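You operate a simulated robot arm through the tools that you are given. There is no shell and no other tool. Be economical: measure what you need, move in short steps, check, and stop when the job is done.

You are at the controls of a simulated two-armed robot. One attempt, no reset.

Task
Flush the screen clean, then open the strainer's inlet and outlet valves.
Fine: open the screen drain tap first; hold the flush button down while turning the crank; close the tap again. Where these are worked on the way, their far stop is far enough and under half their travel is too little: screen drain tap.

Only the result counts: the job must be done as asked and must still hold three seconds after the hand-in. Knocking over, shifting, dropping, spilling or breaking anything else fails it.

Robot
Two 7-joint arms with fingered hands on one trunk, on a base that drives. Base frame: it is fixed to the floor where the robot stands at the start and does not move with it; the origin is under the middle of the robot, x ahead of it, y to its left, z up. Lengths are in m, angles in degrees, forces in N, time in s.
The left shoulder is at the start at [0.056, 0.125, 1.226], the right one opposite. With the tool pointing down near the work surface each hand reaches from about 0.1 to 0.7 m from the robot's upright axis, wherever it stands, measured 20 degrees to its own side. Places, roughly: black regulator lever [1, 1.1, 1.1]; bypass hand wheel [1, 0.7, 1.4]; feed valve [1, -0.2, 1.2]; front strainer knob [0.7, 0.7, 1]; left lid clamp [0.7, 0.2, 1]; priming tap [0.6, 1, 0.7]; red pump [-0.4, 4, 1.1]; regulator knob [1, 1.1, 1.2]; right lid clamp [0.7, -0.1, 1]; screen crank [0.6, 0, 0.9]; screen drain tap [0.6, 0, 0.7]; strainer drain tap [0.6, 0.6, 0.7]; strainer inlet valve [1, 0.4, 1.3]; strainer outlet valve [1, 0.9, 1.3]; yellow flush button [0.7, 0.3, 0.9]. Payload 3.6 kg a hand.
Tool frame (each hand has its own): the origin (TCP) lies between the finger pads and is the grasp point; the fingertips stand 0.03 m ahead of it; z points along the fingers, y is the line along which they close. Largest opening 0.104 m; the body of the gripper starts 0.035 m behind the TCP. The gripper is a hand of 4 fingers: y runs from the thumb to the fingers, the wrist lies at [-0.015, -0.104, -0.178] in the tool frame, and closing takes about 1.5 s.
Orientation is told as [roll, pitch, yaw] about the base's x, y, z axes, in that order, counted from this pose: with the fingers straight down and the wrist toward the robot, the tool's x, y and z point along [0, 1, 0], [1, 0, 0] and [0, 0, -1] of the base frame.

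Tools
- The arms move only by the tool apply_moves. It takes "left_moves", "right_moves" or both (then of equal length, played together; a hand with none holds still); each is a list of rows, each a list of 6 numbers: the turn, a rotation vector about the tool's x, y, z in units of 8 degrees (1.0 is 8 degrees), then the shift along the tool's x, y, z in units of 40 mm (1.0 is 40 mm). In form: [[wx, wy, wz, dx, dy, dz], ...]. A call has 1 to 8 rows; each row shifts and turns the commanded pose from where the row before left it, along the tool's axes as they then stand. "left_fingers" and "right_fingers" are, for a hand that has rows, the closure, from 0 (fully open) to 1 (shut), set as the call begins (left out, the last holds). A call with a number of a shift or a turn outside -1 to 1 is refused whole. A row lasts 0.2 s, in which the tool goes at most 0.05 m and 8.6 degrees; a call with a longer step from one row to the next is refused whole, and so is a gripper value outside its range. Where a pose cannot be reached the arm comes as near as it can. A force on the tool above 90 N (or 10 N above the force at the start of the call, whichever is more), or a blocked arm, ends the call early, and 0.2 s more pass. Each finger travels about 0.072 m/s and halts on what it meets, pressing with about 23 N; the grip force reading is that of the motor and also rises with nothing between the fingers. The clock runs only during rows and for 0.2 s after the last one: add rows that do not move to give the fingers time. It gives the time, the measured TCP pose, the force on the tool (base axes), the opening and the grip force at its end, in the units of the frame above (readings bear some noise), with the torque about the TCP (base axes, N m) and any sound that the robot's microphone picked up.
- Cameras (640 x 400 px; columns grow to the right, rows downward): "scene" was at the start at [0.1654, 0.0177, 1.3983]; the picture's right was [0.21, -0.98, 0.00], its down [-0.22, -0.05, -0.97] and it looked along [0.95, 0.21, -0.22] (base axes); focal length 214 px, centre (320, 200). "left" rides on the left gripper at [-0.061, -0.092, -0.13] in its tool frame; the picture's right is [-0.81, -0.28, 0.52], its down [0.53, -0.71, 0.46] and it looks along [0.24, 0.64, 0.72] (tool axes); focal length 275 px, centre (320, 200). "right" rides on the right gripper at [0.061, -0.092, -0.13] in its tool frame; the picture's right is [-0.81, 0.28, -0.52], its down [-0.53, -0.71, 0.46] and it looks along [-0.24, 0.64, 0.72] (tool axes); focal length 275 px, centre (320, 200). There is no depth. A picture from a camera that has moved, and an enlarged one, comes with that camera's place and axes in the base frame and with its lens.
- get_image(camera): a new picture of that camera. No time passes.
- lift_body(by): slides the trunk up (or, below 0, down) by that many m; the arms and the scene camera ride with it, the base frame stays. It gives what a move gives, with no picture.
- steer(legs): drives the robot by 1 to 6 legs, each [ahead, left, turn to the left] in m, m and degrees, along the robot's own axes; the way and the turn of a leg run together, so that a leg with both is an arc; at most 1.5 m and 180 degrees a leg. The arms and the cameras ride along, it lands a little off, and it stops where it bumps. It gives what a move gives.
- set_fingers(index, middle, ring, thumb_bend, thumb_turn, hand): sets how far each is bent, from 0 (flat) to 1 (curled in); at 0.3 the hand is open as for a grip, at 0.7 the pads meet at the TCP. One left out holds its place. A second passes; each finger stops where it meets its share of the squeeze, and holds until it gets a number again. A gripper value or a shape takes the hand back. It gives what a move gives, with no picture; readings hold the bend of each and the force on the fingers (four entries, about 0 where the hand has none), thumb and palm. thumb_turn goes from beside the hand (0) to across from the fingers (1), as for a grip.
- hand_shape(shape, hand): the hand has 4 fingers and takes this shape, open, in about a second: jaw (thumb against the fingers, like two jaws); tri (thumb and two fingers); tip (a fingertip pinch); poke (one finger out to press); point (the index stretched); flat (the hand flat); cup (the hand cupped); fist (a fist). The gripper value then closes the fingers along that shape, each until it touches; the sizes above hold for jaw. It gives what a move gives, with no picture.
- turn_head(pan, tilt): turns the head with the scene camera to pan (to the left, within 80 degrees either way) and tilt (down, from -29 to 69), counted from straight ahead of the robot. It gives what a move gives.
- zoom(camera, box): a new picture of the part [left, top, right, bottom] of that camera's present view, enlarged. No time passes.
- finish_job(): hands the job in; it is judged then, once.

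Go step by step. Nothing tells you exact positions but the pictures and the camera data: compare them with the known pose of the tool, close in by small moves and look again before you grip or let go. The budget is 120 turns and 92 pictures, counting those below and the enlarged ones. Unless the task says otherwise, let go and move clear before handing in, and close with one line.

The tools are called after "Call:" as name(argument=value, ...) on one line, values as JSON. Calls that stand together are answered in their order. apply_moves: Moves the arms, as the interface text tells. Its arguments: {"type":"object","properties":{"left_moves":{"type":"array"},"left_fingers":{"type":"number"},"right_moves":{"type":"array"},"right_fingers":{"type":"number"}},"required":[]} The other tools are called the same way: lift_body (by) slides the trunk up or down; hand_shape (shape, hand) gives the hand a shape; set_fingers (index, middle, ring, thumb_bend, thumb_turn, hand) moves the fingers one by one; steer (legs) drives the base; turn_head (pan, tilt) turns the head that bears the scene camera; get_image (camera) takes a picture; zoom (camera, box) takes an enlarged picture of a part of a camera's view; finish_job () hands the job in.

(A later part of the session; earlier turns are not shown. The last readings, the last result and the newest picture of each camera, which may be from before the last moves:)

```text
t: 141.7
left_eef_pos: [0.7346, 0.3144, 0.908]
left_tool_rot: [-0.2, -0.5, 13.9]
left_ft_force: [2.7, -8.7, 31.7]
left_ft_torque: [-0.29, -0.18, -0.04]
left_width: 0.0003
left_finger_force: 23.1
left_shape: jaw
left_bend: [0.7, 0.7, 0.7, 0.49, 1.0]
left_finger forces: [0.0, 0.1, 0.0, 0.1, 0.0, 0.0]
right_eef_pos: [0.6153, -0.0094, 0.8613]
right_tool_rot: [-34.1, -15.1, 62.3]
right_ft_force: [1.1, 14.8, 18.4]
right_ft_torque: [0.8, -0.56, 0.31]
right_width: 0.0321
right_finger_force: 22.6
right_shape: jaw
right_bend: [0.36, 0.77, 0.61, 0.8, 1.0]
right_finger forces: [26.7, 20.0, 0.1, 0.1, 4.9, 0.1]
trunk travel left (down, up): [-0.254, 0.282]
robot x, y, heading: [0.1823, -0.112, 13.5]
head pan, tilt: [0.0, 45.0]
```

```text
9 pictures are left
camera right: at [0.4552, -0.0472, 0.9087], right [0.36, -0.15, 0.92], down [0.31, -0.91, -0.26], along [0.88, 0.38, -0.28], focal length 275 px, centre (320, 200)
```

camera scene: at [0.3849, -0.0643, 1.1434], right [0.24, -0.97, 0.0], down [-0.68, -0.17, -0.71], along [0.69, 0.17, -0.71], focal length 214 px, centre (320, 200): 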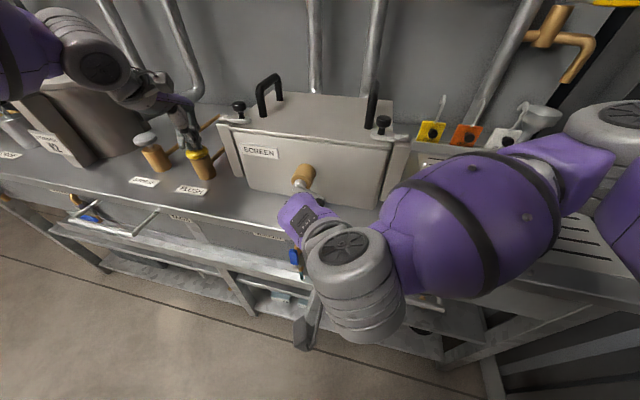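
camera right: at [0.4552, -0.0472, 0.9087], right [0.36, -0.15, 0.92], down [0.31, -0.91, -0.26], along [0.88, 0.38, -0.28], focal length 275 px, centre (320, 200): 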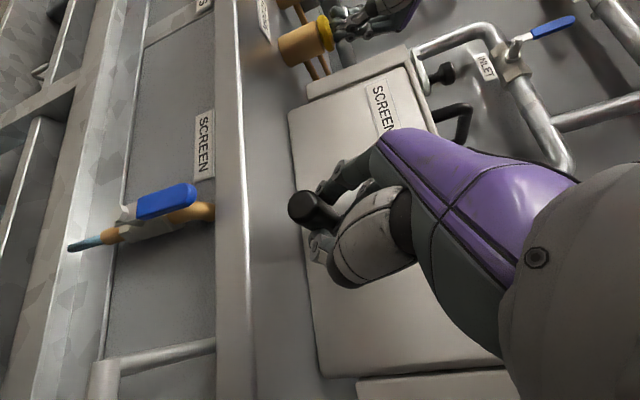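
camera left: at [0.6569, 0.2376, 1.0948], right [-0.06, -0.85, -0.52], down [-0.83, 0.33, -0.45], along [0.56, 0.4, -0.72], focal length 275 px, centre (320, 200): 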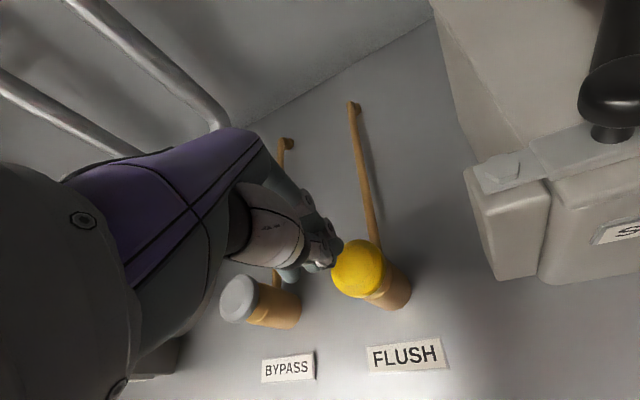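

About 2¼ turns are done with the button held the whole time. I'll do one more lap for good measure.

Call:
apply_moves(right_moves=[[0, 0, 0, 0.376, 0.077, 0.382], [0, 0, 0, 0.392, 0.271, 0.253], [0, 0, 0, 0.338, 0.416, 0.078], [0, 0, 0, 0.218, 0.481, -0.11], [0, 0, 0, 0, 0, 0]])

Call:
apply_moves(right_moves=[[0, 0, 0, 0.0575, 0.46, -0.282], [0, 0, 0, -0.112, 0.349, -0.397], [0, 0, 0, -0.264, 0.172, -0.441], [0, 0, 0, -0.363, -0.034, -0.4], [0, 0, 0, -0.395, -0.236, -0.284], [0, 0, 0, -0.353, -0.391, -0.117], [0, 0, 0, 0, 0, 0]])

Call:
get_image(camera="right")

```text
t: 142.6
left_eef_pos: [0.7331, 0.3115, 0.9086]
left_tool_rot: [0.1, -0.6, 14.0]
left_ft_force: [-0.6, 0.9, 12.8]
left_ft_torque: [-0.01, 0.0, 0.0]
left_width: 0.0001
left_finger_force: 23.3
left_shape: jaw
left_bend: [0.7, 0.7, 0.7, 0.49, 1.0]
left_finger forces: [0.0, 0.0, 0.0, 0.0, 0.1, 0.0]
right_eef_pos: [0.6194, 0.036, 0.8351]
right_tool_rot: [-35.0, -17.2, 61.5]
right_ft_force: [-24.5, -26.9, 36.1]
right_ft_torque: [1.64, -1.35, -0.55]
right_width: 0.0211
right_finger_force: 23.4
right_shape: jaw
right_bend: [0.73, 0.77, 0.73, 0.81, 1.0]
right_finger forces: [31.8, 60.7, 27.5, 0.1, 1.2, 0.0]
trunk travel left (down, up): [-0.254, 0.282]
robot x, y, heading: [0.1794, -0.1126, 13.4]
head pan, tilt: [0.0, 45.0]
stopped in row 4 (right hand): the force on the tool passed its limit at 94 N (the readings are from after the stop); the commanded pose is now the measured one
```

```text
t: 144.2
left_eef_pos: [0.7335, 0.3176, 0.9083]
left_tool_rot: [-0.2, -0.6, 14.1]
left_ft_force: [5.5, 2.9, 30.3]
left_ft_torque: [-0.03, -0.35, 0.0]
left_width: 0.0001
left_finger_force: 23.0
left_shape: jaw
left_bend: [0.7, 0.7, 0.7, 0.49, 1.0]
left_finger forces: [53.8, 0.0, 0.0, 0.0, 0.0, 0.1]
right_eef_pos: [0.6154, 0.0284, 0.9306]
right_tool_rot: [-34.8, -17.1, 62.1]
right_ft_force: [-17.9, 22.4, 27.8]
right_ft_torque: [1.63, -0.59, 1.55]
right_width: 0.0334
right_finger_force: 22.8
right_shape: jaw
right_bend: [0.22, 0.54, 0.61, 0.81, 1.0]
right_finger forces: [31.3, 0.1, 0.0, 0.0, 0.0, 0.1]
trunk travel left (down, up): [-0.254, 0.282]
robot x, y, heading: [0.1829, -0.1151, 13.8]
head pan, tilt: [0.0, 45.0]
```

```text
8 pictures are left
camera right: at [0.4551, -0.0093, 0.9725], right [0.33, -0.17, 0.93], down [0.31, -0.91, -0.28], along [0.89, 0.38, -0.25], focal length 275 px, centre (320, 200)
```

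right: 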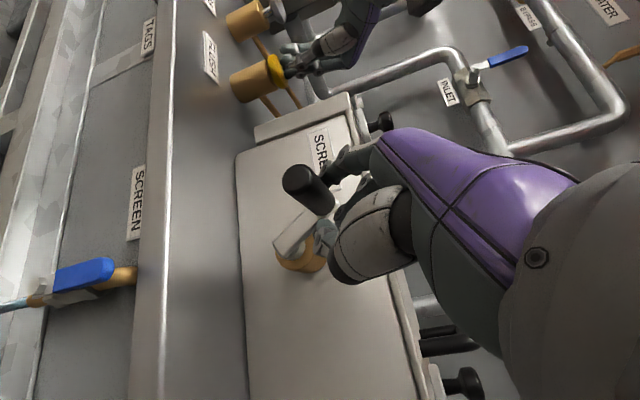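

That's about 2¾ turns with the button held, which should have flushed the screen. I'll withdraw the right hand, lift the left off the button, and prepare to push the tap lever back down.

Call:
apply_moves(right_moves=[[0, 0, 0, 0, -0.3, -0.4], [0, 0, 0, 0, -0.1, -0.8], [0, 0, 0, 0, 0, -0.8], [0, 0, 0, 0.65, 0.2, 0.4], [0, 0, 0, 0.72, 0.4, 0.46], [0, 0, 0, 0.72, 0.4, 0.46], [0, 0, 0, 0, 0, 0]], left_moves=[[0, 0, 0, 0, 0, -0.7], [0, 0, 0, 0, 0, -1], [0, 0, 0, 0, 0, -1], [0, 0, 0, 0, 0, -1], [0, 0, 0, 0, 0, -1], [0, 0, 0, 0, 0, -0.5], [0, 0, 0, 0, 0, 0]])

Call:
get_image(camera="right")

```text
t: 145.8
left_eef_pos: [0.7374, 0.3153, 1.1104]
left_tool_rot: [0.1, 0.2, 14.0]
left_ft_force: [0.5, -0.6, 0.6]
left_ft_torque: [-0.04, -0.01, 0.02]
left_width: 0.0001
left_finger_force: 22.5
left_shape: jaw
left_bend: [0.7, 0.7, 0.7, 0.49, 1.0]
left_finger forces: [0.0, 0.1, 0.0, 0.1, 0.0, 0.1]
right_eef_pos: [0.5616, 0.0923, 0.9051]
right_tool_rot: [-34.7, -16.2, 61.3]
right_ft_force: [1.5, 0.0, 0.2]
right_ft_torque: [0.03, 0.01, -0.03]
right_width: 0.0164
right_finger_force: 22.8
right_shape: jaw
right_bend: [0.73, 0.54, 0.61, 0.8, 1.0]
right_finger forces: [0.1, 0.1, 0.0, 0.0, 0.0, 0.1]
trunk travel left (down, up): [-0.254, 0.282]
robot x, y, heading: [0.1822, -0.1137, 13.6]
head pan, tilt: [0.0, 45.0]
```

```text
7 pictures are left
camera right: at [0.3999, 0.0564, 0.9498], right [0.34, -0.16, 0.93], down [0.29, -0.92, -0.27], along [0.89, 0.36, -0.26], focal length 275 px, centre (320, 200)
```

right: 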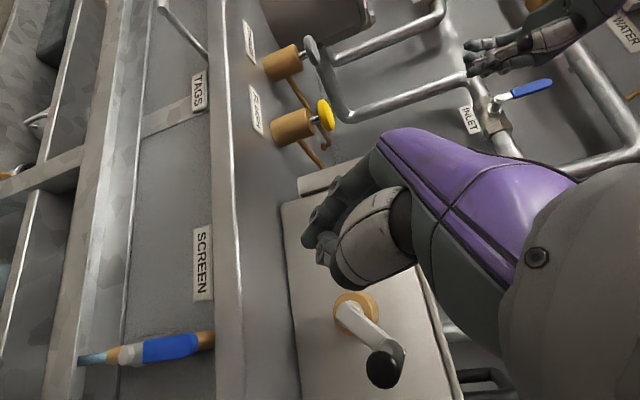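

The tap lever is upright with its tip at about (0.592, 0.047, 0.777), and the crank handle is out of the way. I'll lower the trunk beside it and sweep the closed fingers right and down over the lever.

Call:
lift_body(by=-0.135)

Call:
apply_moves(right_moves=[[0, 0, 0, -0.188, 0.122, 0.16], [0, 0, 0, -0.186, -0.324, 0.028], [0, 0, 0, -0.467, -0.578, -0.108], [0, 0, 0, -0.266, -0.668, 0.196], [0, 0, 0, 0.008, -0.6, 0.466], [0, 0, 0, 0, 0, 0]])

Call:
get_image(camera="right")

```text
t: 147.4
left_eef_pos: [0.7368, 0.3165, 0.976]
left_tool_rot: [0.0, 0.1, 14.0]
left_ft_force: [0.0, -0.5, 0.2]
left_ft_torque: [0.04, -0.01, 0.0]
left_width: 0.0001
left_finger_force: 22.6
left_shape: jaw
left_bend: [0.7, 0.7, 0.7, 0.49, 1.0]
left_finger forces: [0.0, 0.0, 0.0, 0.1, 0.1, 0.1]
right_eef_pos: [0.5597, 0.0918, 0.7721]
right_tool_rot: [-34.6, -16.2, 61.4]
right_ft_force: [0.1, -0.6, -0.4]
right_ft_torque: [-0.01, -0.01, 0.01]
right_width: 0.0163
right_finger_force: 23.2
right_shape: jaw
right_bend: [0.73, 0.54, 0.61, 0.8, 1.0]
right_finger forces: [0.0, 0.1, 0.0, 0.0, 0.0, 0.1]
trunk travel left (down, up): [-0.119, 0.417]
robot x, y, heading: [0.1814, -0.1087, 13.8]
head pan, tilt: [0.0, 45.0]
```

```text
t: 148.8
left_eef_pos: [0.7357, 0.3161, 0.9777]
left_tool_rot: [0.0, -0.1, 14.0]
left_ft_force: [-0.8, -0.4, 0.0]
left_ft_torque: [0.0, 0.0, -0.01]
left_width: 0.0001
left_finger_force: 23.1
left_shape: jaw
left_bend: [0.7, 0.7, 0.7, 0.49, 1.0]
left_finger forces: [0.0, 0.0, 0.1, 0.0, 0.0, 0.0]
right_eef_pos: [0.5763, 0.0473, 0.7614]
right_tool_rot: [-34.8, -16.9, 61.8]
right_ft_force: [-22.1, 13.5, 27.5]
right_ft_torque: [0.03, -1.21, 0.65]
right_width: 0.0193
right_finger_force: 22.7
right_shape: jaw
right_bend: [0.73, 0.47, 0.74, 0.81, 1.0]
right_finger forces: [0.0, 17.0, 28.1, 0.0, 0.1, 0.0]
right hand out of reach, approached as far as the arm can: row 4, 5
trunk travel left (down, up): [-0.119, 0.417]
robot x, y, heading: [0.1803, -0.1119, 13.8]
head pan, tilt: [0.0, 45.0]
```

```text
6 pictures are left
camera right: at [0.416, 0.011, 0.8028], right [0.33, -0.17, 0.93], down [0.3, -0.91, -0.27], along [0.9, 0.37, -0.25], focal length 275 px, centre (320, 200)
```

right: 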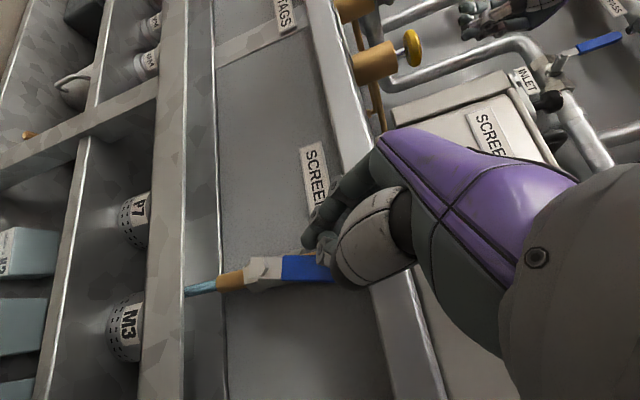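

The lever has started to tilt, but the arm is out of rightward reach. I'll use the base to carry the hand right and the trunk to press down.

Call:
steer(legs=[[-0.018, -0.05, 0]])

Call:
lift_body(by=-0.02)

Call:
get_image(camera="right")

```text
t: 149.9
left_eef_pos: [0.7317, 0.2671, 0.9739]
left_tool_rot: [-0.1, 0.2, 14.0]
left_ft_force: [0.3, 0.6, -0.9]
left_ft_torque: [-0.03, 0.02, 0.0]
left_width: 0.0
left_finger_force: 23.1
left_shape: jaw
left_bend: [0.7, 0.7, 0.7, 0.49, 1.0]
left_finger forces: [0.0, 0.1, 0.0, 0.1, 0.0, 0.1]
right_eef_pos: [0.573, -0.0035, 0.7548]
right_tool_rot: [-34.3, -16.0, 61.7]
right_ft_force: [-7.3, 33.8, -5.5]
right_ft_torque: [-0.47, 0.22, 1.7]
right_width: 0.0337
right_finger_force: 23.2
right_shape: jaw
right_bend: [0.73, 0.26, 0.61, 0.81, 1.0]
right_finger forces: [0.0, 33.9, 0.1, 0.0, 0.0, 0.0]
trunk travel left (down, up): [-0.119, 0.417]
robot x, y, heading: [0.1779, -0.1661, 13.7]
head pan, tilt: [0.0, 45.0]
```

```text
t: 150.6
left_eef_pos: [0.7285, 0.2675, 0.9535]
left_tool_rot: [-0.2, 0.1, 14.1]
left_ft_force: [0.2, 0.5, -0.3]
left_ft_torque: [0.01, 0.01, -0.01]
left_width: 0.0
left_finger_force: 23.0
left_shape: jaw
left_bend: [0.7, 0.7, 0.7, 0.49, 1.0]
left_finger forces: [0.1, 0.0, 0.0, 0.0, 0.0, 0.1]
right_eef_pos: [0.5732, 0.0005, 0.7347]
right_tool_rot: [-34.1, -16.1, 61.9]
right_ft_force: [-9.6, 28.9, 11.1]
right_ft_torque: [0.33, -0.54, 1.72]
right_width: 0.0338
right_finger_force: 23.3
right_shape: jaw
right_bend: [0.73, 0.29, 0.61, 0.81, 1.0]
right_finger forces: [0.1, 28.5, 0.1, 0.1, 0.0, 0.0]
trunk travel left (down, up): [-0.099, 0.437]
robot x, y, heading: [0.1743, -0.1658, 13.6]
head pan, tilt: [0.0, 45.0]
```

```text
5 pictures are left
camera right: at [0.4135, -0.037, 0.779], right [0.35, -0.16, 0.92], down [0.3, -0.91, -0.27], along [0.89, 0.37, -0.27], focal length 275 px, centre (320, 200)
```

right: 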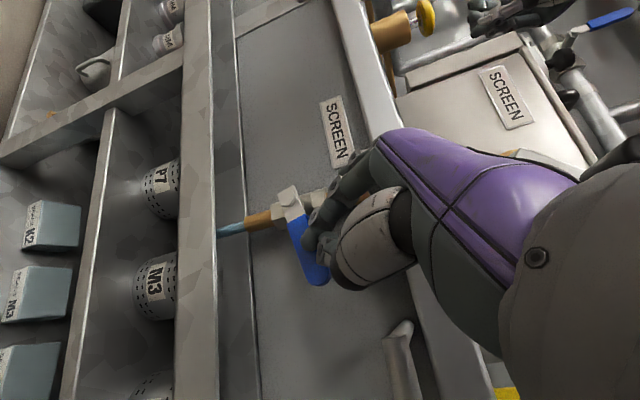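

The lever is down to about 25° above horizontal. I'll press down further with the trunk to reach its closed stop.

Call:
lift_body(by=-0.03)

Call:
zoom(camera="right", box=[180, 120, 440, 340])

```text
t: 151.3
left_eef_pos: [0.7248, 0.264, 0.926]
left_tool_rot: [0.0, -0.1, 14.2]
left_ft_force: [-0.1, -0.3, -0.2]
left_ft_torque: [0.03, -0.01, 0.02]
left_width: 0.0002
left_finger_force: 22.6
left_shape: jaw
left_bend: [0.7, 0.7, 0.7, 0.49, 1.0]
left_finger forces: [0.1, 0.0, 0.0, 0.1, 0.0, 0.0]
right_eef_pos: [0.5745, 0.0034, 0.7036]
right_tool_rot: [-33.3, -16.7, 61.9]
right_ft_force: [-47.7, 5.9, 47.8]
right_ft_torque: [1.11, -1.51, 1.64]
right_width: 0.0403
right_finger_force: 23.3
right_shape: jaw
right_bend: [0.74, 0.3, 0.61, 0.96, 1.0]
right_finger forces: [0.0, 24.5, 0.1, 0.0, 70.3, 0.0]
trunk travel left (down, up): [-0.069, 0.467]
robot x, y, heading: [0.1763, -0.1652, 13.8]
head pan, tilt: [0.0, 45.0]
stopped: the force on the tool passed its limit at 94 N (the readings are from after the stop); the commanded pose is now the measured one
```

```text
1.82 times, centred on (310, 230) of right
camera zoom: at [0.4143, -0.0342, 0.7487], right [0.35, -0.18, 0.92], down [0.3, -0.91, -0.29], along [0.89, 0.38, -0.27], focal length 500 px, centre (338, 146)
```

zoom: 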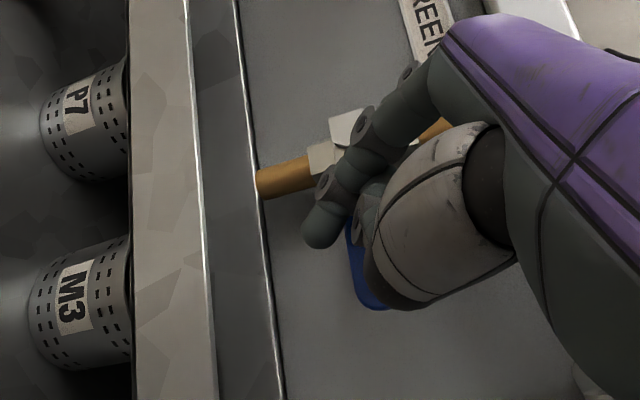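

The water has stopped and the lever is perpendicular to the pipe again, so the tap is closed. I'll move the left hand up and clear of the screen's clamp, then back straight out from the tap.

Call:
apply_moves(left_moves=[[0, 0, 0, 0.4, 0, -0.8], [0, 0, 0, 0.4, 0, -0.9], [0, 0, 0, 0.4, 0, -0.9], [0, 0, 0, 0, 0, -0.9], [0, 0, 0, 0, 0, 0]])

Call:
steer(legs=[[-0.117, 0.029, 0], [-0.2, 0, 0]])

Call:
zoom(camera="scene", box=[160, 0, 560, 250])

```text
t: 152.5
left_eef_pos: [0.7137, 0.3111, 1.055]
left_tool_rot: [0.0, -0.1, 14.1]
left_ft_force: [0.7, 0.1, -0.1]
left_ft_torque: [-0.01, 0.0, -0.01]
left_width: 0.0
left_finger_force: 22.9
left_shape: jaw
left_bend: [0.7, 0.7, 0.7, 0.49, 1.0]
left_finger forces: [0.0, 0.0, 0.1, 0.0, 0.0, 0.1]
left hand out of reach, approached as far as the arm can: row 4
right_eef_pos: [0.5748, 0.0033, 0.7025]
right_tool_rot: [-33.4, -16.6, 61.8]
right_ft_force: [-54.9, 10.6, 47.3]
right_ft_torque: [1.1, -1.61, 2.01]
right_width: 0.0399
right_finger_force: 23.0
right_shape: jaw
right_bend: [0.74, 0.3, 0.61, 0.96, 1.0]
right_finger forces: [0.0, 26.5, 0.0, 0.0, 79.5, 0.0]
trunk travel left (down, up): [-0.069, 0.467]
robot x, y, heading: [0.175, -0.1634, 13.7]
head pan, tilt: [0.0, 45.0]
```

```text
t: 155.0
left_eef_pos: [0.4068, 0.2644, 1.0517]
left_tool_rot: [-0.1, 0.2, 14.0]
left_ft_force: [0.0, 0.1, -0.4]
left_ft_torque: [0.02, 0.0, 0.03]
left_width: 0.0
left_finger_force: 23.3
left_shape: jaw
left_bend: [0.7, 0.7, 0.7, 0.49, 1.0]
left_finger forces: [0.0, 0.0, 0.1, 0.1, 0.0, 0.0]
right_eef_pos: [0.2655, -0.0456, 0.6991]
right_tool_rot: [-33.1, -15.9, 61.2]
right_ft_force: [0.1, -0.1, -0.1]
right_ft_torque: [-0.01, 0.01, -0.01]
right_width: 0.0156
right_finger_force: 23.0
right_shape: jaw
right_bend: [0.74, 0.52, 0.61, 0.83, 1.0]
right_finger forces: [0.0, 0.0, 0.1, 0.0, 0.1, 0.0]
trunk travel left (down, up): [-0.069, 0.467]
robot x, y, heading: [-0.14, -0.212, 13.7]
head pan, tilt: [0.0, 45.0]
```

```text
1.60 times, centred on (360, 125) of scene
camera zoom: at [0.1291, -0.1486, 0.9368], right [0.24, -0.97, 0.0], down [-0.69, -0.17, -0.71], along [0.69, 0.17, -0.71], focal length 343 px, centre (256, 320)
```

zoom: 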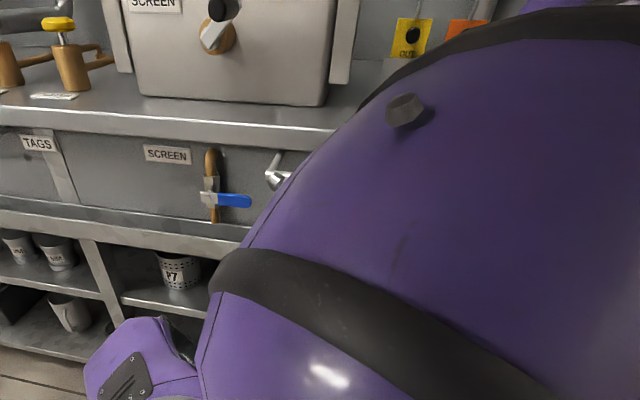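

The tap is confirmed closed and dry. Next are the two wall valves: the inlet pivot is about (1.05, 0.42, 1.22) and the outlet pivot about (1.05, 0.91, 1.22), both with levers pointing up. I'll square up, raise the trunk, tuck the right hand and point the left hand forward.

Call:
steer(legs=[[-0.1, 0, -13.7]])

Call:
lift_body(by=0.3)

Call:
apply_moves(right_moves=[[0, 0, 0, 0, 0, -0.9], [0, 0, 0, 0, 0, -0.9], [0, 0, 0, 0, 0, -0.9], [0, 0, 0, 0, 0, -0.9], [0, 0, 0, 0, 0, 0], [0, 0, 0, 0, 0, 0], [0, 0, 0, 0, 0, 0], [0, 0, 0, 0, 0, 0]], left_moves=[[-1, 0, 0, 0, 0, 0], [-1, 0, 0, 0, 0, 0], [-1, 0, 0, 0, 0, 0], [-1, 0, 0, 0, 0, 0], [-1, 0, 0, 0, 0, 0], [-1, 0, 0, 0, 0, 0], [-1, 0, 0, 0, 0, 0], [-1, 0, 0, 0, 0, 0]])

```text
t: 156.2
left_eef_pos: [0.4055, 0.1107, 1.0503]
left_tool_rot: [0.0, 0.2, 0.4]
left_ft_force: [-0.6, 0.0, -0.7]
left_ft_torque: [-0.03, -0.03, 0.0]
left_width: 0.0
left_finger_force: 23.2
left_shape: jaw
left_bend: [0.7, 0.7, 0.7, 0.49, 1.0]
left_finger forces: [0.0, 0.0, 0.1, 0.0, 0.0, 0.0]
right_eef_pos: [0.1953, -0.1568, 0.6999]
right_tool_rot: [-33.2, -15.8, 47.6]
right_ft_force: [-0.5, -0.7, 0.0]
right_ft_torque: [0.02, -0.01, -0.01]
right_width: 0.0157
right_finger_force: 23.4
right_shape: jaw
right_bend: [0.74, 0.52, 0.61, 0.83, 1.0]
right_finger forces: [0.0, 0.1, 0.0, 0.0, 0.0, 0.1]
trunk travel left (down, up): [-0.069, 0.467]
robot x, y, heading: [-0.2318, -0.2218, 0.1]
head pan, tilt: [0.0, 45.0]
```

```text
t: 159.2
left_eef_pos: [0.2768, 0.1109, 1.4701]
left_tool_rot: [-0.1, -13.8, 0.5]
left_ft_force: [-0.9, -0.5, -0.5]
left_ft_torque: [0.02, -0.03, 0.02]
left_width: 0.0
left_finger_force: 22.9
left_shape: jaw
left_bend: [0.7, 0.7, 0.7, 0.49, 1.0]
left_finger forces: [0.1, 0.0, 0.0, 0.0, 0.0, 0.1]
right_eef_pos: [0.1966, -0.157, 0.9995]
right_tool_rot: [-33.2, -15.9, 47.6]
right_ft_force: [0.0, 0.7, -0.1]
right_ft_torque: [-0.03, 0.0, 0.01]
right_width: 0.0157
right_finger_force: 23.1
right_shape: jaw
right_bend: [0.74, 0.52, 0.61, 0.83, 1.0]
right_finger forces: [0.0, 0.1, 0.1, 0.0, 0.1, 0.0]
trunk travel left (down, up): [-0.369, 0.167]
robot x, y, heading: [-0.2397, -0.2261, 0.0]
head pan, tilt: [0.0, 45.0]
```

```text
t: 161.0
left_eef_pos: [0.2772, 0.1117, 1.4717]
left_tool_rot: [-0.4, -77.8, 0.7]
left_ft_force: [0.1, 0.0, -0.7]
left_ft_torque: [0.0, 0.02, -0.01]
left_width: 0.0002
left_finger_force: 22.9
left_shape: jaw
left_bend: [0.7, 0.7, 0.7, 0.49, 1.0]
left_finger forces: [0.0, 0.1, 0.1, 0.0, 0.0, 0.0]
right_eef_pos: [0.1243, -0.1347, 1.1069]
right_tool_rot: [-32.3, -14.6, 45.2]
right_ft_force: [0.1, -0.1, 0.6]
right_ft_torque: [0.01, -0.02, 0.0]
right_width: 0.0157
right_finger_force: 22.4
right_shape: jaw
right_bend: [0.74, 0.53, 0.61, 0.83, 1.0]
right_finger forces: [0.1, 0.1, 0.1, 0.0, 0.0, 0.1]
trunk travel left (down, up): [-0.369, 0.167]
robot x, y, heading: [-0.2373, -0.2255, 0.4]
head pan, tilt: [0.0, 45.0]
```

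The left hand is pointing forward. I'll extend it out ahead and bring it to lever height before driving in.

Call:
apply_moves(left_moves=[[0, 0, 0, -0.31, -0.39, 0.88], [0, 0, 0, -0.31, -0.39, 0.88], [0, 0, 0, -0.31, -0.39, 0.88], [0, 0, 0, -0.31, -0.39, 0.88], [0, 0, 0, -0.31, -0.39, 0.88], [0, 0, 0, -0.31, -0.39, 0.88], [0, 0, 0, -0.31, -0.39, 0.88], [0, 0, 0, 0, 0, 0]])

Call:
turn_head(pan=20, tilt=10)

```text
t: 162.8
left_eef_pos: [0.4943, 0.0262, 1.3124]
left_tool_rot: [-0.7, -77.7, 1.0]
left_ft_force: [-0.3, -0.5, -0.5]
left_ft_torque: [-0.03, 0.0, 0.01]
left_width: 0.0
left_finger_force: 22.6
left_shape: jaw
left_bend: [0.7, 0.7, 0.7, 0.5, 1.0]
left_finger forces: [0.0, 0.0, 0.0, 0.0, 0.0, 0.0]
right_eef_pos: [0.1216, -0.1343, 1.1062]
right_tool_rot: [-32.6, -14.5, 45.7]
right_ft_force: [0.4, -0.3, -0.1]
right_ft_torque: [0.02, 0.02, -0.01]
right_width: 0.0156
right_finger_force: 23.0
right_shape: jaw
right_bend: [0.74, 0.53, 0.61, 0.83, 1.0]
right_finger forces: [0.0, 0.0, 0.0, 0.1, 0.0, 0.0]
trunk travel left (down, up): [-0.369, 0.167]
robot x, y, heading: [-0.2355, -0.225, 0.2]
head pan, tilt: [0.0, 45.0]
```

```text
t: 163.8
left_eef_pos: [0.4953, 0.0264, 1.3118]
left_tool_rot: [-0.6, -77.8, 1.0]
left_ft_force: [-0.3, 1.0, -0.2]
left_ft_torque: [-0.01, -0.04, 0.01]
left_width: 0.0001
left_finger_force: 22.7
left_shape: jaw
left_bend: [0.7, 0.7, 0.7, 0.5, 1.0]
left_finger forces: [0.0, 0.1, 0.1, 0.0, 0.0, 0.0]
right_eef_pos: [0.1239, -0.1278, 1.116]
right_tool_rot: [-32.4, -15.7, 45.2]
right_ft_force: [-0.8, 0.4, -0.1]
right_ft_torque: [0.01, -0.02, 0.0]
right_width: 0.0158
right_finger_force: 22.9
right_shape: jaw
right_bend: [0.74, 0.53, 0.61, 0.83, 1.0]
right_finger forces: [0.0, 0.1, 0.0, 0.1, 0.0, 0.0]
trunk travel left (down, up): [-0.369, 0.167]
robot x, y, heading: [-0.2388, -0.222, -0.1]
head pan, tilt: [20.0, 10.0]
```

I'll drive to stage the left hand just right of the inlet lever, and look.

Call:
steer(legs=[[0, 0.322, 0], [0.41, 0, 0]])

Call:
zoom(camera="scene", box=[120, 60, 520, 310])

```text
t: 169.4
left_eef_pos: [0.9095, 0.3479, 1.3122]
left_tool_rot: [-0.6, -77.9, 0.7]
left_ft_force: [0.2, -0.8, -0.5]
left_ft_torque: [0.03, 0.01, -0.04]
left_width: 0.0
left_finger_force: 23.4
left_shape: jaw
left_bend: [0.7, 0.7, 0.7, 0.5, 1.0]
left_finger forces: [0.0, 0.0, 0.0, 0.0, 0.0, 0.1]
right_eef_pos: [0.538, 0.193, 1.113]
right_tool_rot: [-32.4, -15.7, 45.2]
right_ft_force: [0.3, 0.2, -1.0]
right_ft_torque: [0.03, 0.0, 0.0]
right_width: 0.0155
right_finger_force: 22.6
right_shape: jaw
right_bend: [0.74, 0.53, 0.61, 0.83, 1.0]
right_finger forces: [0.1, 0.1, 0.1, 0.0, 0.0, 0.1]
trunk travel left (down, up): [-0.369, 0.167]
robot x, y, heading: [0.1788, 0.0963, 0.0]
head pan, tilt: [20.0, 10.0]
```

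```text
1.60 times, centred on (320, 185) of scene
camera zoom: at [0.3718, 0.1174, 1.2989], right [0.22, -0.98, 0.0], down [-0.28, -0.06, -0.96], along [0.93, 0.21, -0.29], focal length 343 px, centre (320, 224)
```

zoom: 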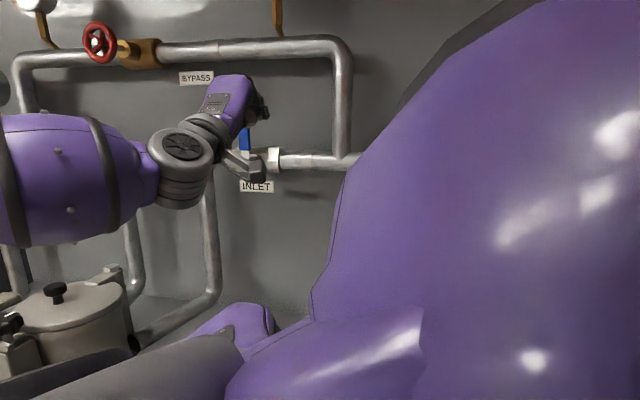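

The inlet valve's position is confirmed: lever around y≈0.42, x≈1.04. My fingers are to its right, so I'll lower slightly and extend past the lever's depth.

Call:
apply_moves(left_moves=[[0, 0, 0, 0, -0.76, 0.16], [0, 0, 0, 0, 0.165, 0.765], [0, 0, 0, 0, 0.165, 0.765], [0, 0, 0, 0, 0.165, 0.765], [0, 0, 0, 0, 0.165, 0.765], [0, 0, 0, 0, 0, 0]])

```text
t: 170.8
left_eef_pos: [1.0014, 0.3558, 1.2813]
left_tool_rot: [-0.6, -77.8, 0.8]
left_ft_force: [0.7, 0.8, 0.2]
left_ft_torque: [-0.04, 0.03, -0.01]
left_width: 0.0002
left_finger_force: 23.3
left_shape: jaw
left_bend: [0.7, 0.7, 0.7, 0.5, 1.0]
left_finger forces: [0.0, 0.0, 0.0, 0.0, 0.0, 0.0]
left hand out of reach, approached as far as the arm can: row 4, 5
right_eef_pos: [0.5404, 0.1921, 1.113]
right_tool_rot: [-32.2, -15.6, 44.5]
right_ft_force: [-0.1, 0.5, -0.1]
right_ft_torque: [0.01, -0.03, 0.01]
right_width: 0.0157
right_finger_force: 22.9
right_shape: jaw
right_bend: [0.74, 0.53, 0.61, 0.83, 1.0]
right_finger forces: [0.0, 0.0, 0.0, 0.0, 0.1, 0.0]
trunk travel left (down, up): [-0.369, 0.167]
robot x, y, heading: [0.1745, 0.0994, -0.2]
head pan, tilt: [20.0, 10.0]
```

Call:
steer(legs=[[0.035, 0, 0]])

Call:
steer(legs=[[0, 0.07, 0]])

```text
t: 171.7
left_eef_pos: [1.0367, 0.3561, 1.2818]
left_tool_rot: [-0.6, -77.8, 0.8]
left_ft_force: [0.5, -0.3, -0.1]
left_ft_torque: [-0.02, -0.03, 0.0]
left_width: 0.0
left_finger_force: 23.2
left_shape: jaw
left_bend: [0.7, 0.7, 0.7, 0.5, 1.0]
left_finger forces: [0.0, 0.0, 0.0, 0.0, 0.0, 0.1]
right_eef_pos: [0.5757, 0.1914, 1.1137]
right_tool_rot: [-32.1, -15.6, 44.7]
right_ft_force: [0.4, -0.6, 0.5]
right_ft_torque: [0.01, 0.03, 0.0]
right_width: 0.0156
right_finger_force: 22.7
right_shape: jaw
right_bend: [0.74, 0.53, 0.61, 0.83, 1.0]
right_finger forces: [0.0, 0.0, 0.0, 0.1, 0.0, 0.0]
trunk travel left (down, up): [-0.369, 0.167]
robot x, y, heading: [0.2103, 0.0986, -0.4]
head pan, tilt: [20.0, 10.0]
```

```text
t: 172.9
left_eef_pos: [1.0334, 0.3775, 1.2826]
left_tool_rot: [6.8, -77.2, -9.9]
left_ft_force: [-17.5, -78.2, -3.4]
left_ft_torque: [2.45, -0.67, 2.6]
left_width: 0.0003
left_finger_force: 22.7
left_shape: jaw
left_bend: [0.7, 0.7, 0.7, 0.5, 1.0]
left_finger forces: [0.0, 0.1, 78.8, 0.0, 0.0, 0.1]
right_eef_pos: [0.5741, 0.2497, 1.1152]
right_tool_rot: [-31.6, -16.1, 44.0]
right_ft_force: [0.3, 0.0, 0.3]
right_ft_torque: [0.02, -0.01, 0.01]
right_width: 0.0157
right_finger_force: 23.0
right_shape: jaw
right_bend: [0.74, 0.53, 0.61, 0.83, 1.0]
right_finger forces: [0.1, 0.0, 0.0, 0.0, 0.0, 0.0]
trunk travel left (down, up): [-0.369, 0.167]
robot x, y, heading: [0.2113, 0.172, -0.3]
head pan, tilt: [20.0, 10.0]
```

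The lever won't go left at 78 N, so it opens to the right. I'll back out, go around to its left side and push right.

Call:
steer(legs=[[0, -0.07, 0], [-0.1, 0, 0], [0, 0.15, 0], [0.1, 0, 0]])

Call:
steer(legs=[[0, -0.07, 0]])

```text
t: 177.3
left_eef_pos: [1.0364, 0.4706, 1.2794]
left_tool_rot: [4.1, -77.1, -7.2]
left_ft_force: [0.0, 0.0, -0.2]
left_ft_torque: [-0.02, -0.02, -0.01]
left_width: 0.0001
left_finger_force: 23.2
left_shape: jaw
left_bend: [0.7, 0.7, 0.7, 0.5, 1.0]
left_finger forces: [0.0, 0.0, 0.1, 0.0, 0.1, 0.1]
right_eef_pos: [0.5756, 0.3396, 1.1132]
right_tool_rot: [-32.0, -15.5, 43.9]
right_ft_force: [0.0, -0.3, 0.0]
right_ft_torque: [0.01, 0.02, -0.02]
right_width: 0.0157
right_finger_force: 22.9
right_shape: jaw
right_bend: [0.74, 0.53, 0.61, 0.83, 1.0]
right_finger forces: [0.0, 0.0, 0.0, 0.0, 0.1, 0.1]
trunk travel left (down, up): [-0.369, 0.167]
robot x, y, heading: [0.2122, 0.249, -0.6]
head pan, tilt: [20.0, 10.0]
```

```text
t: 178.6
left_eef_pos: [1.0364, 0.4021, 1.2773]
left_tool_rot: [4.2, -77.2, -7.2]
left_ft_force: [-0.3, 0.4, -0.4]
left_ft_torque: [-0.03, -0.03, 0.01]
left_width: 0.0
left_finger_force: 23.1
left_shape: jaw
left_bend: [0.7, 0.7, 0.7, 0.5, 1.0]
left_finger forces: [0.0, 0.0, 0.1, 0.0, 0.0, 0.2]
right_eef_pos: [0.5767, 0.2708, 1.1137]
right_tool_rot: [-32.0, -15.5, 43.7]
right_ft_force: [-0.3, 0.0, 0.0]
right_ft_torque: [0.0, -0.03, 0.01]
right_width: 0.0155
right_finger_force: 23.5
right_shape: jaw
right_bend: [0.74, 0.53, 0.61, 0.83, 1.0]
right_finger forces: [0.0, 0.0, 0.0, 0.0, 0.0, 0.0]
trunk travel left (down, up): [-0.369, 0.167]
robot x, y, heading: [0.2101, 0.1822, -0.1]
head pan, tilt: [20.0, 10.0]
```

The lever now yields freely to the right. I'll carry on right, then press down to bring it level with the pipe.

Call:
steer(legs=[[0, -0.045, 0]])

Call:
lift_body(by=-0.03)

Call:
zoom(camera="scene", box=[120, 60, 440, 260])

```text
t: 179.7
left_eef_pos: [1.0355, 0.3567, 1.2797]
left_tool_rot: [4.2, -77.2, -7.2]
left_ft_force: [0.2, -0.7, 0.1]
left_ft_torque: [0.0, 0.03, 0.02]
left_width: 0.0001
left_finger_force: 23.0
left_shape: jaw
left_bend: [0.7, 0.7, 0.7, 0.5, 1.0]
left_finger forces: [0.0, 0.0, 0.0, 0.1, 0.0, 0.1]
right_eef_pos: [0.5785, 0.2268, 1.1118]
right_tool_rot: [-31.8, -15.6, 43.8]
right_ft_force: [-1.0, 0.1, 0.5]
right_ft_torque: [0.03, 0.0, -0.01]
right_width: 0.0159
right_finger_force: 22.8
right_shape: jaw
right_bend: [0.74, 0.53, 0.61, 0.83, 1.0]
right_finger forces: [0.1, 0.0, 0.0, 0.0, 0.0, 0.1]
trunk travel left (down, up): [-0.369, 0.167]
robot x, y, heading: [0.2112, 0.1333, -0.2]
head pan, tilt: [20.0, 10.0]
```

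```text
t: 180.4
left_eef_pos: [1.032, 0.3563, 1.2514]
left_tool_rot: [4.5, -77.4, -7.5]
left_ft_force: [0.7, -0.1, 18.6]
left_ft_torque: [0.13, -0.54, -0.04]
left_width: 0.0
left_finger_force: 22.5
left_shape: jaw
left_bend: [0.7, 0.7, 0.7, 0.51, 1.0]
left_finger forces: [0.1, 23.5, 1.8, 0.1, 0.1, 0.0]
right_eef_pos: [0.579, 0.2232, 1.0823]
right_tool_rot: [-31.8, -15.4, 43.1]
right_ft_force: [0.1, 0.3, 0.2]
right_ft_torque: [0.0, 0.01, 0.02]
right_width: 0.0156
right_finger_force: 22.8
right_shape: jaw
right_bend: [0.74, 0.53, 0.61, 0.83, 1.0]
right_finger forces: [0.0, 0.0, 0.0, 0.0, 0.1, 0.0]
trunk travel left (down, up): [-0.339, 0.197]
robot x, y, heading: [0.2079, 0.136, -0.3]
head pan, tilt: [20.0, 10.0]
```

```text
2.00 times, centred on (280, 160) of scene
camera zoom: at [0.4076, 0.1585, 1.2775], right [0.29, -0.96, 0.0], down [-0.19, -0.06, -0.98], along [0.94, 0.28, -0.2], focal length 429 px, centre (400, 280)
```

zoom: 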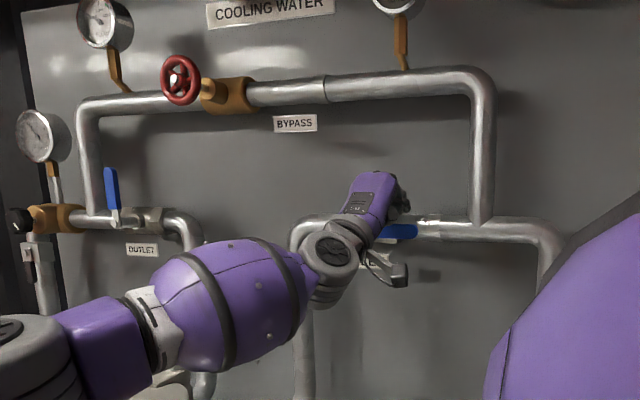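

The inlet lever lies along its pipe, so that valve is open. I'll press once more lightly, back straight out, and tuck the right hand higher. Then I'll drive left to the left side of the outlet lever at y≈0.905.

Call:
lift_body(by=-0.008)

Call:
steer(legs=[[-0.16, 0, 0]])

Call:
lift_body(by=0.058)

Call:
apply_moves(right_moves=[[0, 0, 0, 0, 0, -0.8], [0, 0, 0, 0, 0, -0.8], [0, 0, 0, 0, 0, -0.8], [0, 0, 0, 0, 0, 0]])

Call:
steer(legs=[[0, 0.6, 0]])

```text
t: 181.0
left_eef_pos: [1.0302, 0.3557, 1.2486]
left_tool_rot: [3.9, -77.8, -6.8]
left_ft_force: [-5.9, -1.4, 26.3]
left_ft_torque: [0.21, -0.77, -0.09]
left_width: 0.0001
left_finger_force: 22.8
left_shape: jaw
left_bend: [0.7, 0.7, 0.7, 0.51, 1.0]
left_finger forces: [0.1, 23.8, 3.9, 0.0, 0.0, 0.0]
right_eef_pos: [0.5774, 0.223, 1.075]
right_tool_rot: [-31.8, -15.3, 42.9]
right_ft_force: [0.4, -0.1, 0.7]
right_ft_torque: [0.01, -0.01, 0.0]
right_width: 0.0155
right_finger_force: 22.5
right_shape: jaw
right_bend: [0.74, 0.53, 0.61, 0.83, 1.0]
right_finger forces: [0.0, 0.1, 0.0, 0.1, 0.0, 0.0]
trunk travel left (down, up): [-0.331, 0.205]
robot x, y, heading: [0.2131, 0.1315, -0.6]
head pan, tilt: [20.0, 10.0]
```

```text
t: 182.4
left_eef_pos: [0.8769, 0.3573, 1.2408]
left_tool_rot: [4.2, -77.1, -7.1]
left_ft_force: [-0.5, 0.5, 0.8]
left_ft_torque: [-0.01, 0.0, 0.0]
left_width: 0.0
left_finger_force: 22.8
left_shape: jaw
left_bend: [0.7, 0.7, 0.7, 0.55, 1.0]
left_finger forces: [0.0, 0.0, 0.0, 0.0, 0.1, 0.0]
right_eef_pos: [0.4213, 0.2254, 1.0733]
right_tool_rot: [-31.7, -15.1, 43.0]
right_ft_force: [-0.6, 0.8, -0.1]
right_ft_torque: [0.0, -0.04, 0.03]
right_width: 0.0158
right_finger_force: 23.3
right_shape: jaw
right_bend: [0.74, 0.53, 0.61, 0.83, 1.0]
right_finger forces: [0.1, 0.0, 0.0, 0.1, 0.1, 0.0]
trunk travel left (down, up): [-0.331, 0.205]
robot x, y, heading: [0.0541, 0.1338, -0.2]
head pan, tilt: [20.0, 10.0]
```

```text
t: 183.4
left_eef_pos: [0.8608, 0.3585, 1.3342]
left_tool_rot: [6.2, -80.0, -9.2]
left_ft_force: [0.2, -0.4, -0.2]
left_ft_torque: [0.0, 0.0, -0.02]
left_width: 0.0
left_finger_force: 23.5
left_shape: jaw
left_bend: [0.7, 0.7, 0.7, 0.55, 1.0]
left_finger forces: [0.0, 0.0, 0.0, 0.0, 0.1, 0.0]
right_eef_pos: [0.4215, 0.2238, 1.1301]
right_tool_rot: [-31.7, -15.2, 43.2]
right_ft_force: [0.0, -0.6, -0.4]
right_ft_torque: [0.0, 0.04, 0.0]
right_width: 0.0156
right_finger_force: 22.7
right_shape: jaw
right_bend: [0.74, 0.53, 0.61, 0.83, 1.0]
right_finger forces: [0.0, 0.1, 0.0, 0.0, 0.0, 0.1]
trunk travel left (down, up): [-0.389, 0.147]
robot x, y, heading: [0.0525, 0.1355, -0.1]
head pan, tilt: [20.0, 10.0]
```

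```text
t: 184.2
left_eef_pos: [0.8595, 0.359, 1.3353]
left_tool_rot: [6.3, -79.9, -9.1]
left_ft_force: [1.2, -0.1, -0.5]
left_ft_torque: [0.0, 0.02, 0.01]
left_width: 0.0003
left_finger_force: 23.0
left_shape: jaw
left_bend: [0.7, 0.7, 0.7, 0.55, 1.0]
left_finger forces: [0.0, 0.0, 0.1, 0.0, 0.2, 0.0]
right_eef_pos: [0.417, 0.2158, 1.1538]
right_tool_rot: [-36.8, -9.0, 36.1]
right_ft_force: [-0.2, 0.5, 0.2]
right_ft_torque: [0.01, 0.02, 0.0]
right_width: 0.0158
right_finger_force: 23.0
right_shape: jaw
right_bend: [0.74, 0.53, 0.61, 0.83, 1.0]
right_finger forces: [0.0, 0.0, 0.0, 0.1, 0.0, 0.0]
trunk travel left (down, up): [-0.389, 0.147]
robot x, y, heading: [0.0542, 0.1361, -0.4]
head pan, tilt: [20.0, 10.0]
stopped in row 4 (right hand): the arm was blocked; the commanded pose is now the measured one
```

```text
t: 189.9
left_eef_pos: [0.8611, 0.9646, 1.3342]
left_tool_rot: [6.2, -79.9, -8.8]
left_ft_force: [1.0, 0.1, -0.1]
left_ft_torque: [-0.01, -0.02, -0.01]
left_width: 0.0001
left_finger_force: 23.1
left_shape: jaw
left_bend: [0.7, 0.7, 0.7, 0.55, 1.0]
left_finger forces: [0.0, 0.0, 0.0, 0.0, 0.0, 0.1]
right_eef_pos: [0.4193, 0.8189, 1.1561]
right_tool_rot: [-36.7, -9.0, 36.6]
right_ft_force: [-0.8, -0.1, 0.2]
right_ft_torque: [0.0, -0.02, 0.01]
right_width: 0.0159
right_finger_force: 23.4
right_shape: jaw
right_bend: [0.74, 0.53, 0.61, 0.83, 1.0]
right_finger forces: [0.0, 0.1, 0.1, 0.1, 0.0, 0.0]
trunk travel left (down, up): [-0.389, 0.147]
robot x, y, heading: [0.0489, 0.7377, -0.0]
head pan, tilt: [20.0, 10.0]
```

The left hand is staged left of the outlet lever. I'll lower a little and drive forward alongside it.

Call:
lift_body(by=-0.03)

Call:
steer(legs=[[0.172, -0.006, 0]])

Call:
steer(legs=[[0, -0.05, 0]])

```text
t: 190.7
left_eef_pos: [0.8609, 0.9636, 1.3039]
left_tool_rot: [6.2, -79.9, -8.9]
left_ft_force: [-0.1, -0.4, 0.5]
left_ft_torque: [0.01, 0.01, -0.01]
left_width: 0.0004
left_finger_force: 22.9
left_shape: jaw
left_bend: [0.7, 0.7, 0.7, 0.55, 1.0]
left_finger forces: [0.0, 0.0, 0.1, 0.0, 0.0, 0.0]
right_eef_pos: [0.4206, 0.8172, 1.125]
right_tool_rot: [-36.5, -8.9, 35.9]
right_ft_force: [-0.8, -0.6, 0.4]
right_ft_torque: [0.04, -0.01, 0.01]
right_width: 0.0159
right_finger_force: 23.2
right_shape: jaw
right_bend: [0.74, 0.53, 0.61, 0.83, 1.0]
right_finger forces: [0.0, 0.0, 0.0, 0.0, 0.0, 0.0]
trunk travel left (down, up): [-0.359, 0.177]
robot x, y, heading: [0.0489, 0.7338, 0.2]
head pan, tilt: [20.0, 10.0]
```

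```text
t: 192.2
left_eef_pos: [1.0335, 0.9587, 1.3042]
left_tool_rot: [6.2, -80.1, -8.9]
left_ft_force: [0.9, -0.5, -0.2]
left_ft_torque: [0.02, 0.0, -0.03]
left_width: 0.0001
left_finger_force: 23.6
left_shape: jaw
left_bend: [0.7, 0.7, 0.7, 0.55, 1.0]
left_finger forces: [0.0, 0.0, 0.1, 0.0, 0.0, 0.0]
right_eef_pos: [0.593, 0.812, 1.1248]
right_tool_rot: [-36.5, -8.8, 35.9]
right_ft_force: [0.5, 0.1, 0.3]
right_ft_torque: [0.04, -0.01, 0.0]
right_width: 0.0157
right_finger_force: 23.5
right_shape: jaw
right_bend: [0.74, 0.53, 0.61, 0.83, 1.0]
right_finger forces: [0.1, 0.1, 0.0, 0.0, 0.0, 0.0]
trunk travel left (down, up): [-0.359, 0.177]
robot x, y, heading: [0.2223, 0.7335, 0.1]
head pan, tilt: [20.0, 10.0]
```

```text
t: 193.3
left_eef_pos: [1.0338, 0.9109, 1.3058]
left_tool_rot: [5.7, -80.1, -8.2]
left_ft_force: [1.1, 6.9, 1.5]
left_ft_torque: [-0.18, 0.03, -0.11]
left_width: 0.0003
left_finger_force: 23.2
left_shape: jaw
left_bend: [0.7, 0.7, 0.7, 0.55, 1.0]
left_finger forces: [7.5, 0.1, 0.0, 0.1, 0.1, 0.0]
right_eef_pos: [0.5927, 0.7636, 1.1243]
right_tool_rot: [-36.6, -8.7, 36.0]
right_ft_force: [0.4, -0.6, 0.1]
right_ft_torque: [-0.01, 0.01, -0.02]
right_width: 0.0156
right_finger_force: 22.9
right_shape: jaw
right_bend: [0.74, 0.53, 0.61, 0.83, 1.0]
right_finger forces: [0.1, 0.1, 0.0, 0.0, 0.0, 0.0]
trunk travel left (down, up): [-0.359, 0.177]
robot x, y, heading: [0.2274, 0.6801, 0.2]
head pan, tilt: [20.0, 10.0]
```

I have light contact and the lever is moving. I'll alternate: left arm down a little, base right, then left arm down again.

Call:
apply_moves(left_moves=[[0, 0, 0, 0, -0.62, 0.11], [0, 0, 0, 0, 0, 0]])

Call:
steer(legs=[[0, -0.06, 0]])

Call:
apply_moves(left_moves=[[0, 0, 0, 0, -0.4, 0.07], [0, 0, 0, 0, -0.4, 0.07], [0, 0, 0, 0, 0, 0]])

```text
t: 193.9
left_eef_pos: [1.0326, 0.9137, 1.2811]
left_tool_rot: [5.3, -80.2, -7.6]
left_ft_force: [1.1, 6.5, 3.2]
left_ft_torque: [-0.21, 0.08, -0.15]
left_width: 0.0001
left_finger_force: 22.4
left_shape: jaw
left_bend: [0.7, 0.7, 0.7, 0.55, 1.0]
left_finger forces: [6.0, 0.0, 0.0, 0.0, 0.0, 0.0]
right_eef_pos: [0.5939, 0.763, 1.1241]
right_tool_rot: [-36.5, -8.8, 35.9]
right_ft_force: [-0.5, 0.2, 0.0]
right_ft_torque: [0.03, -0.03, -0.02]
right_width: 0.0156
right_finger_force: 23.0
right_shape: jaw
right_bend: [0.74, 0.53, 0.61, 0.83, 1.0]
right_finger forces: [0.1, 0.0, 0.0, 0.0, 0.1, 0.0]
trunk travel left (down, up): [-0.359, 0.177]
robot x, y, heading: [0.2256, 0.6825, 0.4]
head pan, tilt: [20.0, 10.0]
```

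```text
t: 195.2
left_eef_pos: [1.0304, 0.9127, 1.2827]
left_tool_rot: [-5.5, -81.1, 9.0]
left_ft_force: [0.8, 18.0, -4.6]
left_ft_torque: [-0.33, -0.07, -0.4]
left_width: 0.0
left_finger_force: 23.0
left_shape: jaw
left_bend: [0.7, 0.7, 0.7, 0.55, 1.0]
left_finger forces: [17.8, 0.1, 0.0, 0.1, 0.1, 0.0]
right_eef_pos: [0.5941, 0.7072, 1.1246]
right_tool_rot: [-36.4, -8.6, 36.2]
right_ft_force: [0.6, -0.2, -0.1]
right_ft_torque: [0.01, 0.0, 0.01]
right_width: 0.0157
right_finger_force: 23.7
right_shape: jaw
right_bend: [0.74, 0.53, 0.61, 0.83, 1.0]
right_finger forces: [0.0, 0.0, 0.0, 0.0, 0.1, 0.0]
trunk travel left (down, up): [-0.359, 0.177]
robot x, y, heading: [0.2263, 0.6212, 0.6]
head pan, tilt: [20.0, 10.0]
stopped in leg 1: the force on the tool passed its limit at 92 N (the readings are from after the stop); the commanded pose is now the measured one
```

```text
t: 196.0
left_eef_pos: [1.028, 0.9124, 1.257]
left_tool_rot: [-7.3, -81.4, 10.1]
left_ft_force: [-3.6, 23.9, 18.4]
left_ft_torque: [-0.79, 0.33, -0.52]
left_width: 0.0002
left_finger_force: 22.8
left_shape: jaw
left_bend: [0.7, 0.7, 0.7, 0.55, 1.0]
left_finger forces: [24.1, 0.1, 0.0, 0.0, 0.0, 0.0]
right_eef_pos: [0.591, 0.7077, 1.1255]
right_tool_rot: [-36.7, -8.8, 36.2]
right_ft_force: [-0.6, -0.3, 0.5]
right_ft_torque: [-0.02, 0.02, 0.03]
right_width: 0.0157
right_finger_force: 23.0
right_shape: jaw
right_bend: [0.74, 0.53, 0.61, 0.83, 1.0]
right_finger forces: [0.0, 0.1, 0.0, 0.0, 0.1, 0.1]
trunk travel left (down, up): [-0.359, 0.177]
robot x, y, heading: [0.2233, 0.6205, 0.3]
head pan, tilt: [20.0, 10.0]
```

The outlet lever refuses to go right at over 90 N. It's a mirror of the inlet, so it must open to the left, and it sits nearer y≈0.87. I'll back out, go to its right side and push left.

Call:
steer(legs=[[0, 0.03, 0], [-0.16, 0, 0], [0, -0.13, 0]])

Call:
apply_moves(left_moves=[[0, 0, 0, 0, 0.6, -0.1], [0, 0, 0, 0, 0, 0]])

Call:
steer(legs=[[0.145, 0, 0]])

```text
t: 199.4
left_eef_pos: [0.8736, 0.8034, 1.2518]
left_tool_rot: [-4.0, -81.0, 6.6]
left_ft_force: [-1.0, -0.1, 0.3]
left_ft_torque: [0.01, 0.01, 0.01]
left_width: 0.0
left_finger_force: 23.4
left_shape: jaw
left_bend: [0.7, 0.7, 0.7, 0.55, 1.0]
left_finger forces: [0.0, 0.1, 0.0, 0.0, 0.0, 0.0]
right_eef_pos: [0.4353, 0.6032, 1.1243]
right_tool_rot: [-36.5, -8.8, 36.2]
right_ft_force: [-0.5, -0.4, -0.1]
right_ft_torque: [0.01, 0.0, -0.01]
right_width: 0.0157
right_finger_force: 23.1
right_shape: jaw
right_bend: [0.74, 0.53, 0.61, 0.83, 1.0]
right_finger forces: [0.1, 0.1, 0.0, 0.0, 0.0, 0.0]
trunk travel left (down, up): [-0.359, 0.177]
robot x, y, heading: [0.0701, 0.522, 0.6]
head pan, tilt: [20.0, 10.0]
```

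```text
t: 200.0
left_eef_pos: [0.8725, 0.8031, 1.2762]
left_tool_rot: [-4.0, -81.0, 6.5]
left_ft_force: [0.3, 1.0, -0.5]
left_ft_torque: [0.01, 0.0, 0.0]
left_width: 0.0
left_finger_force: 23.5
left_shape: jaw
left_bend: [0.7, 0.7, 0.7, 0.55, 1.0]
left_finger forces: [0.0, 0.0, 0.0, 0.0, 0.1, 0.0]
right_eef_pos: [0.4349, 0.6037, 1.1238]
right_tool_rot: [-36.5, -8.7, 36.2]
right_ft_force: [-1.1, 0.4, -0.5]
right_ft_torque: [0.01, -0.02, -0.02]
right_width: 0.0156
right_finger_force: 22.4
right_shape: jaw
right_bend: [0.74, 0.53, 0.61, 0.83, 1.0]
right_finger forces: [0.0, 0.0, 0.0, 0.0, 0.0, 0.1]
trunk travel left (down, up): [-0.359, 0.177]
robot x, y, heading: [0.068, 0.5232, 0.9]
head pan, tilt: [20.0, 10.0]
```

```text
t: 201.3
left_eef_pos: [1.0191, 0.8046, 1.2766]
left_tool_rot: [-4.1, -81.1, 6.6]
left_ft_force: [0.7, 0.7, 0.4]
left_ft_torque: [0.0, 0.0, 0.0]
left_width: 0.0
left_finger_force: 23.2
left_shape: jaw
left_bend: [0.7, 0.7, 0.7, 0.55, 1.0]
left_finger forces: [0.1, 0.0, 0.0, 0.1, 0.0, 0.0]
right_eef_pos: [0.58, 0.6052, 1.1248]
right_tool_rot: [-36.5, -8.8, 36.2]
right_ft_force: [0.2, 0.9, -0.5]
right_ft_torque: [0.01, 0.01, -0.02]
right_width: 0.0159
right_finger_force: 23.3
right_shape: jaw
right_bend: [0.74, 0.53, 0.61, 0.83, 1.0]
right_finger forces: [0.1, 0.1, 0.1, 0.0, 0.1, 0.1]
trunk travel left (down, up): [-0.359, 0.177]
robot x, y, heading: [0.2125, 0.5214, 0.4]
head pan, tilt: [20.0, 10.0]
```

Call:
steer(legs=[[0, 0.065, 0]])

```text
t: 202.6
left_eef_pos: [1.0163, 0.8686, 1.2762]
left_tool_rot: [-4.3, -81.0, 6.8]
left_ft_force: [-0.9, 1.2, -0.4]
left_ft_torque: [0.03, -0.01, 0.02]
left_width: 0.0
left_finger_force: 22.6
left_shape: jaw
left_bend: [0.7, 0.7, 0.7, 0.55, 1.0]
left_finger forces: [0.0, 0.0, 0.1, 0.1, 0.0, 0.0]
right_eef_pos: [0.5795, 0.669, 1.1263]
right_tool_rot: [-36.5, -8.8, 36.1]
right_ft_force: [0.0, 0.5, 0.6]
right_ft_torque: [-0.02, -0.01, -0.03]
right_width: 0.0156
right_finger_force: 23.0
right_shape: jaw
right_bend: [0.74, 0.53, 0.61, 0.83, 1.0]
right_finger forces: [0.1, 0.0, 0.0, 0.0, 0.0, 0.0]
trunk travel left (down, up): [-0.359, 0.177]
robot x, y, heading: [0.2131, 0.5819, 0.7]
head pan, tilt: [20.0, 10.0]
```

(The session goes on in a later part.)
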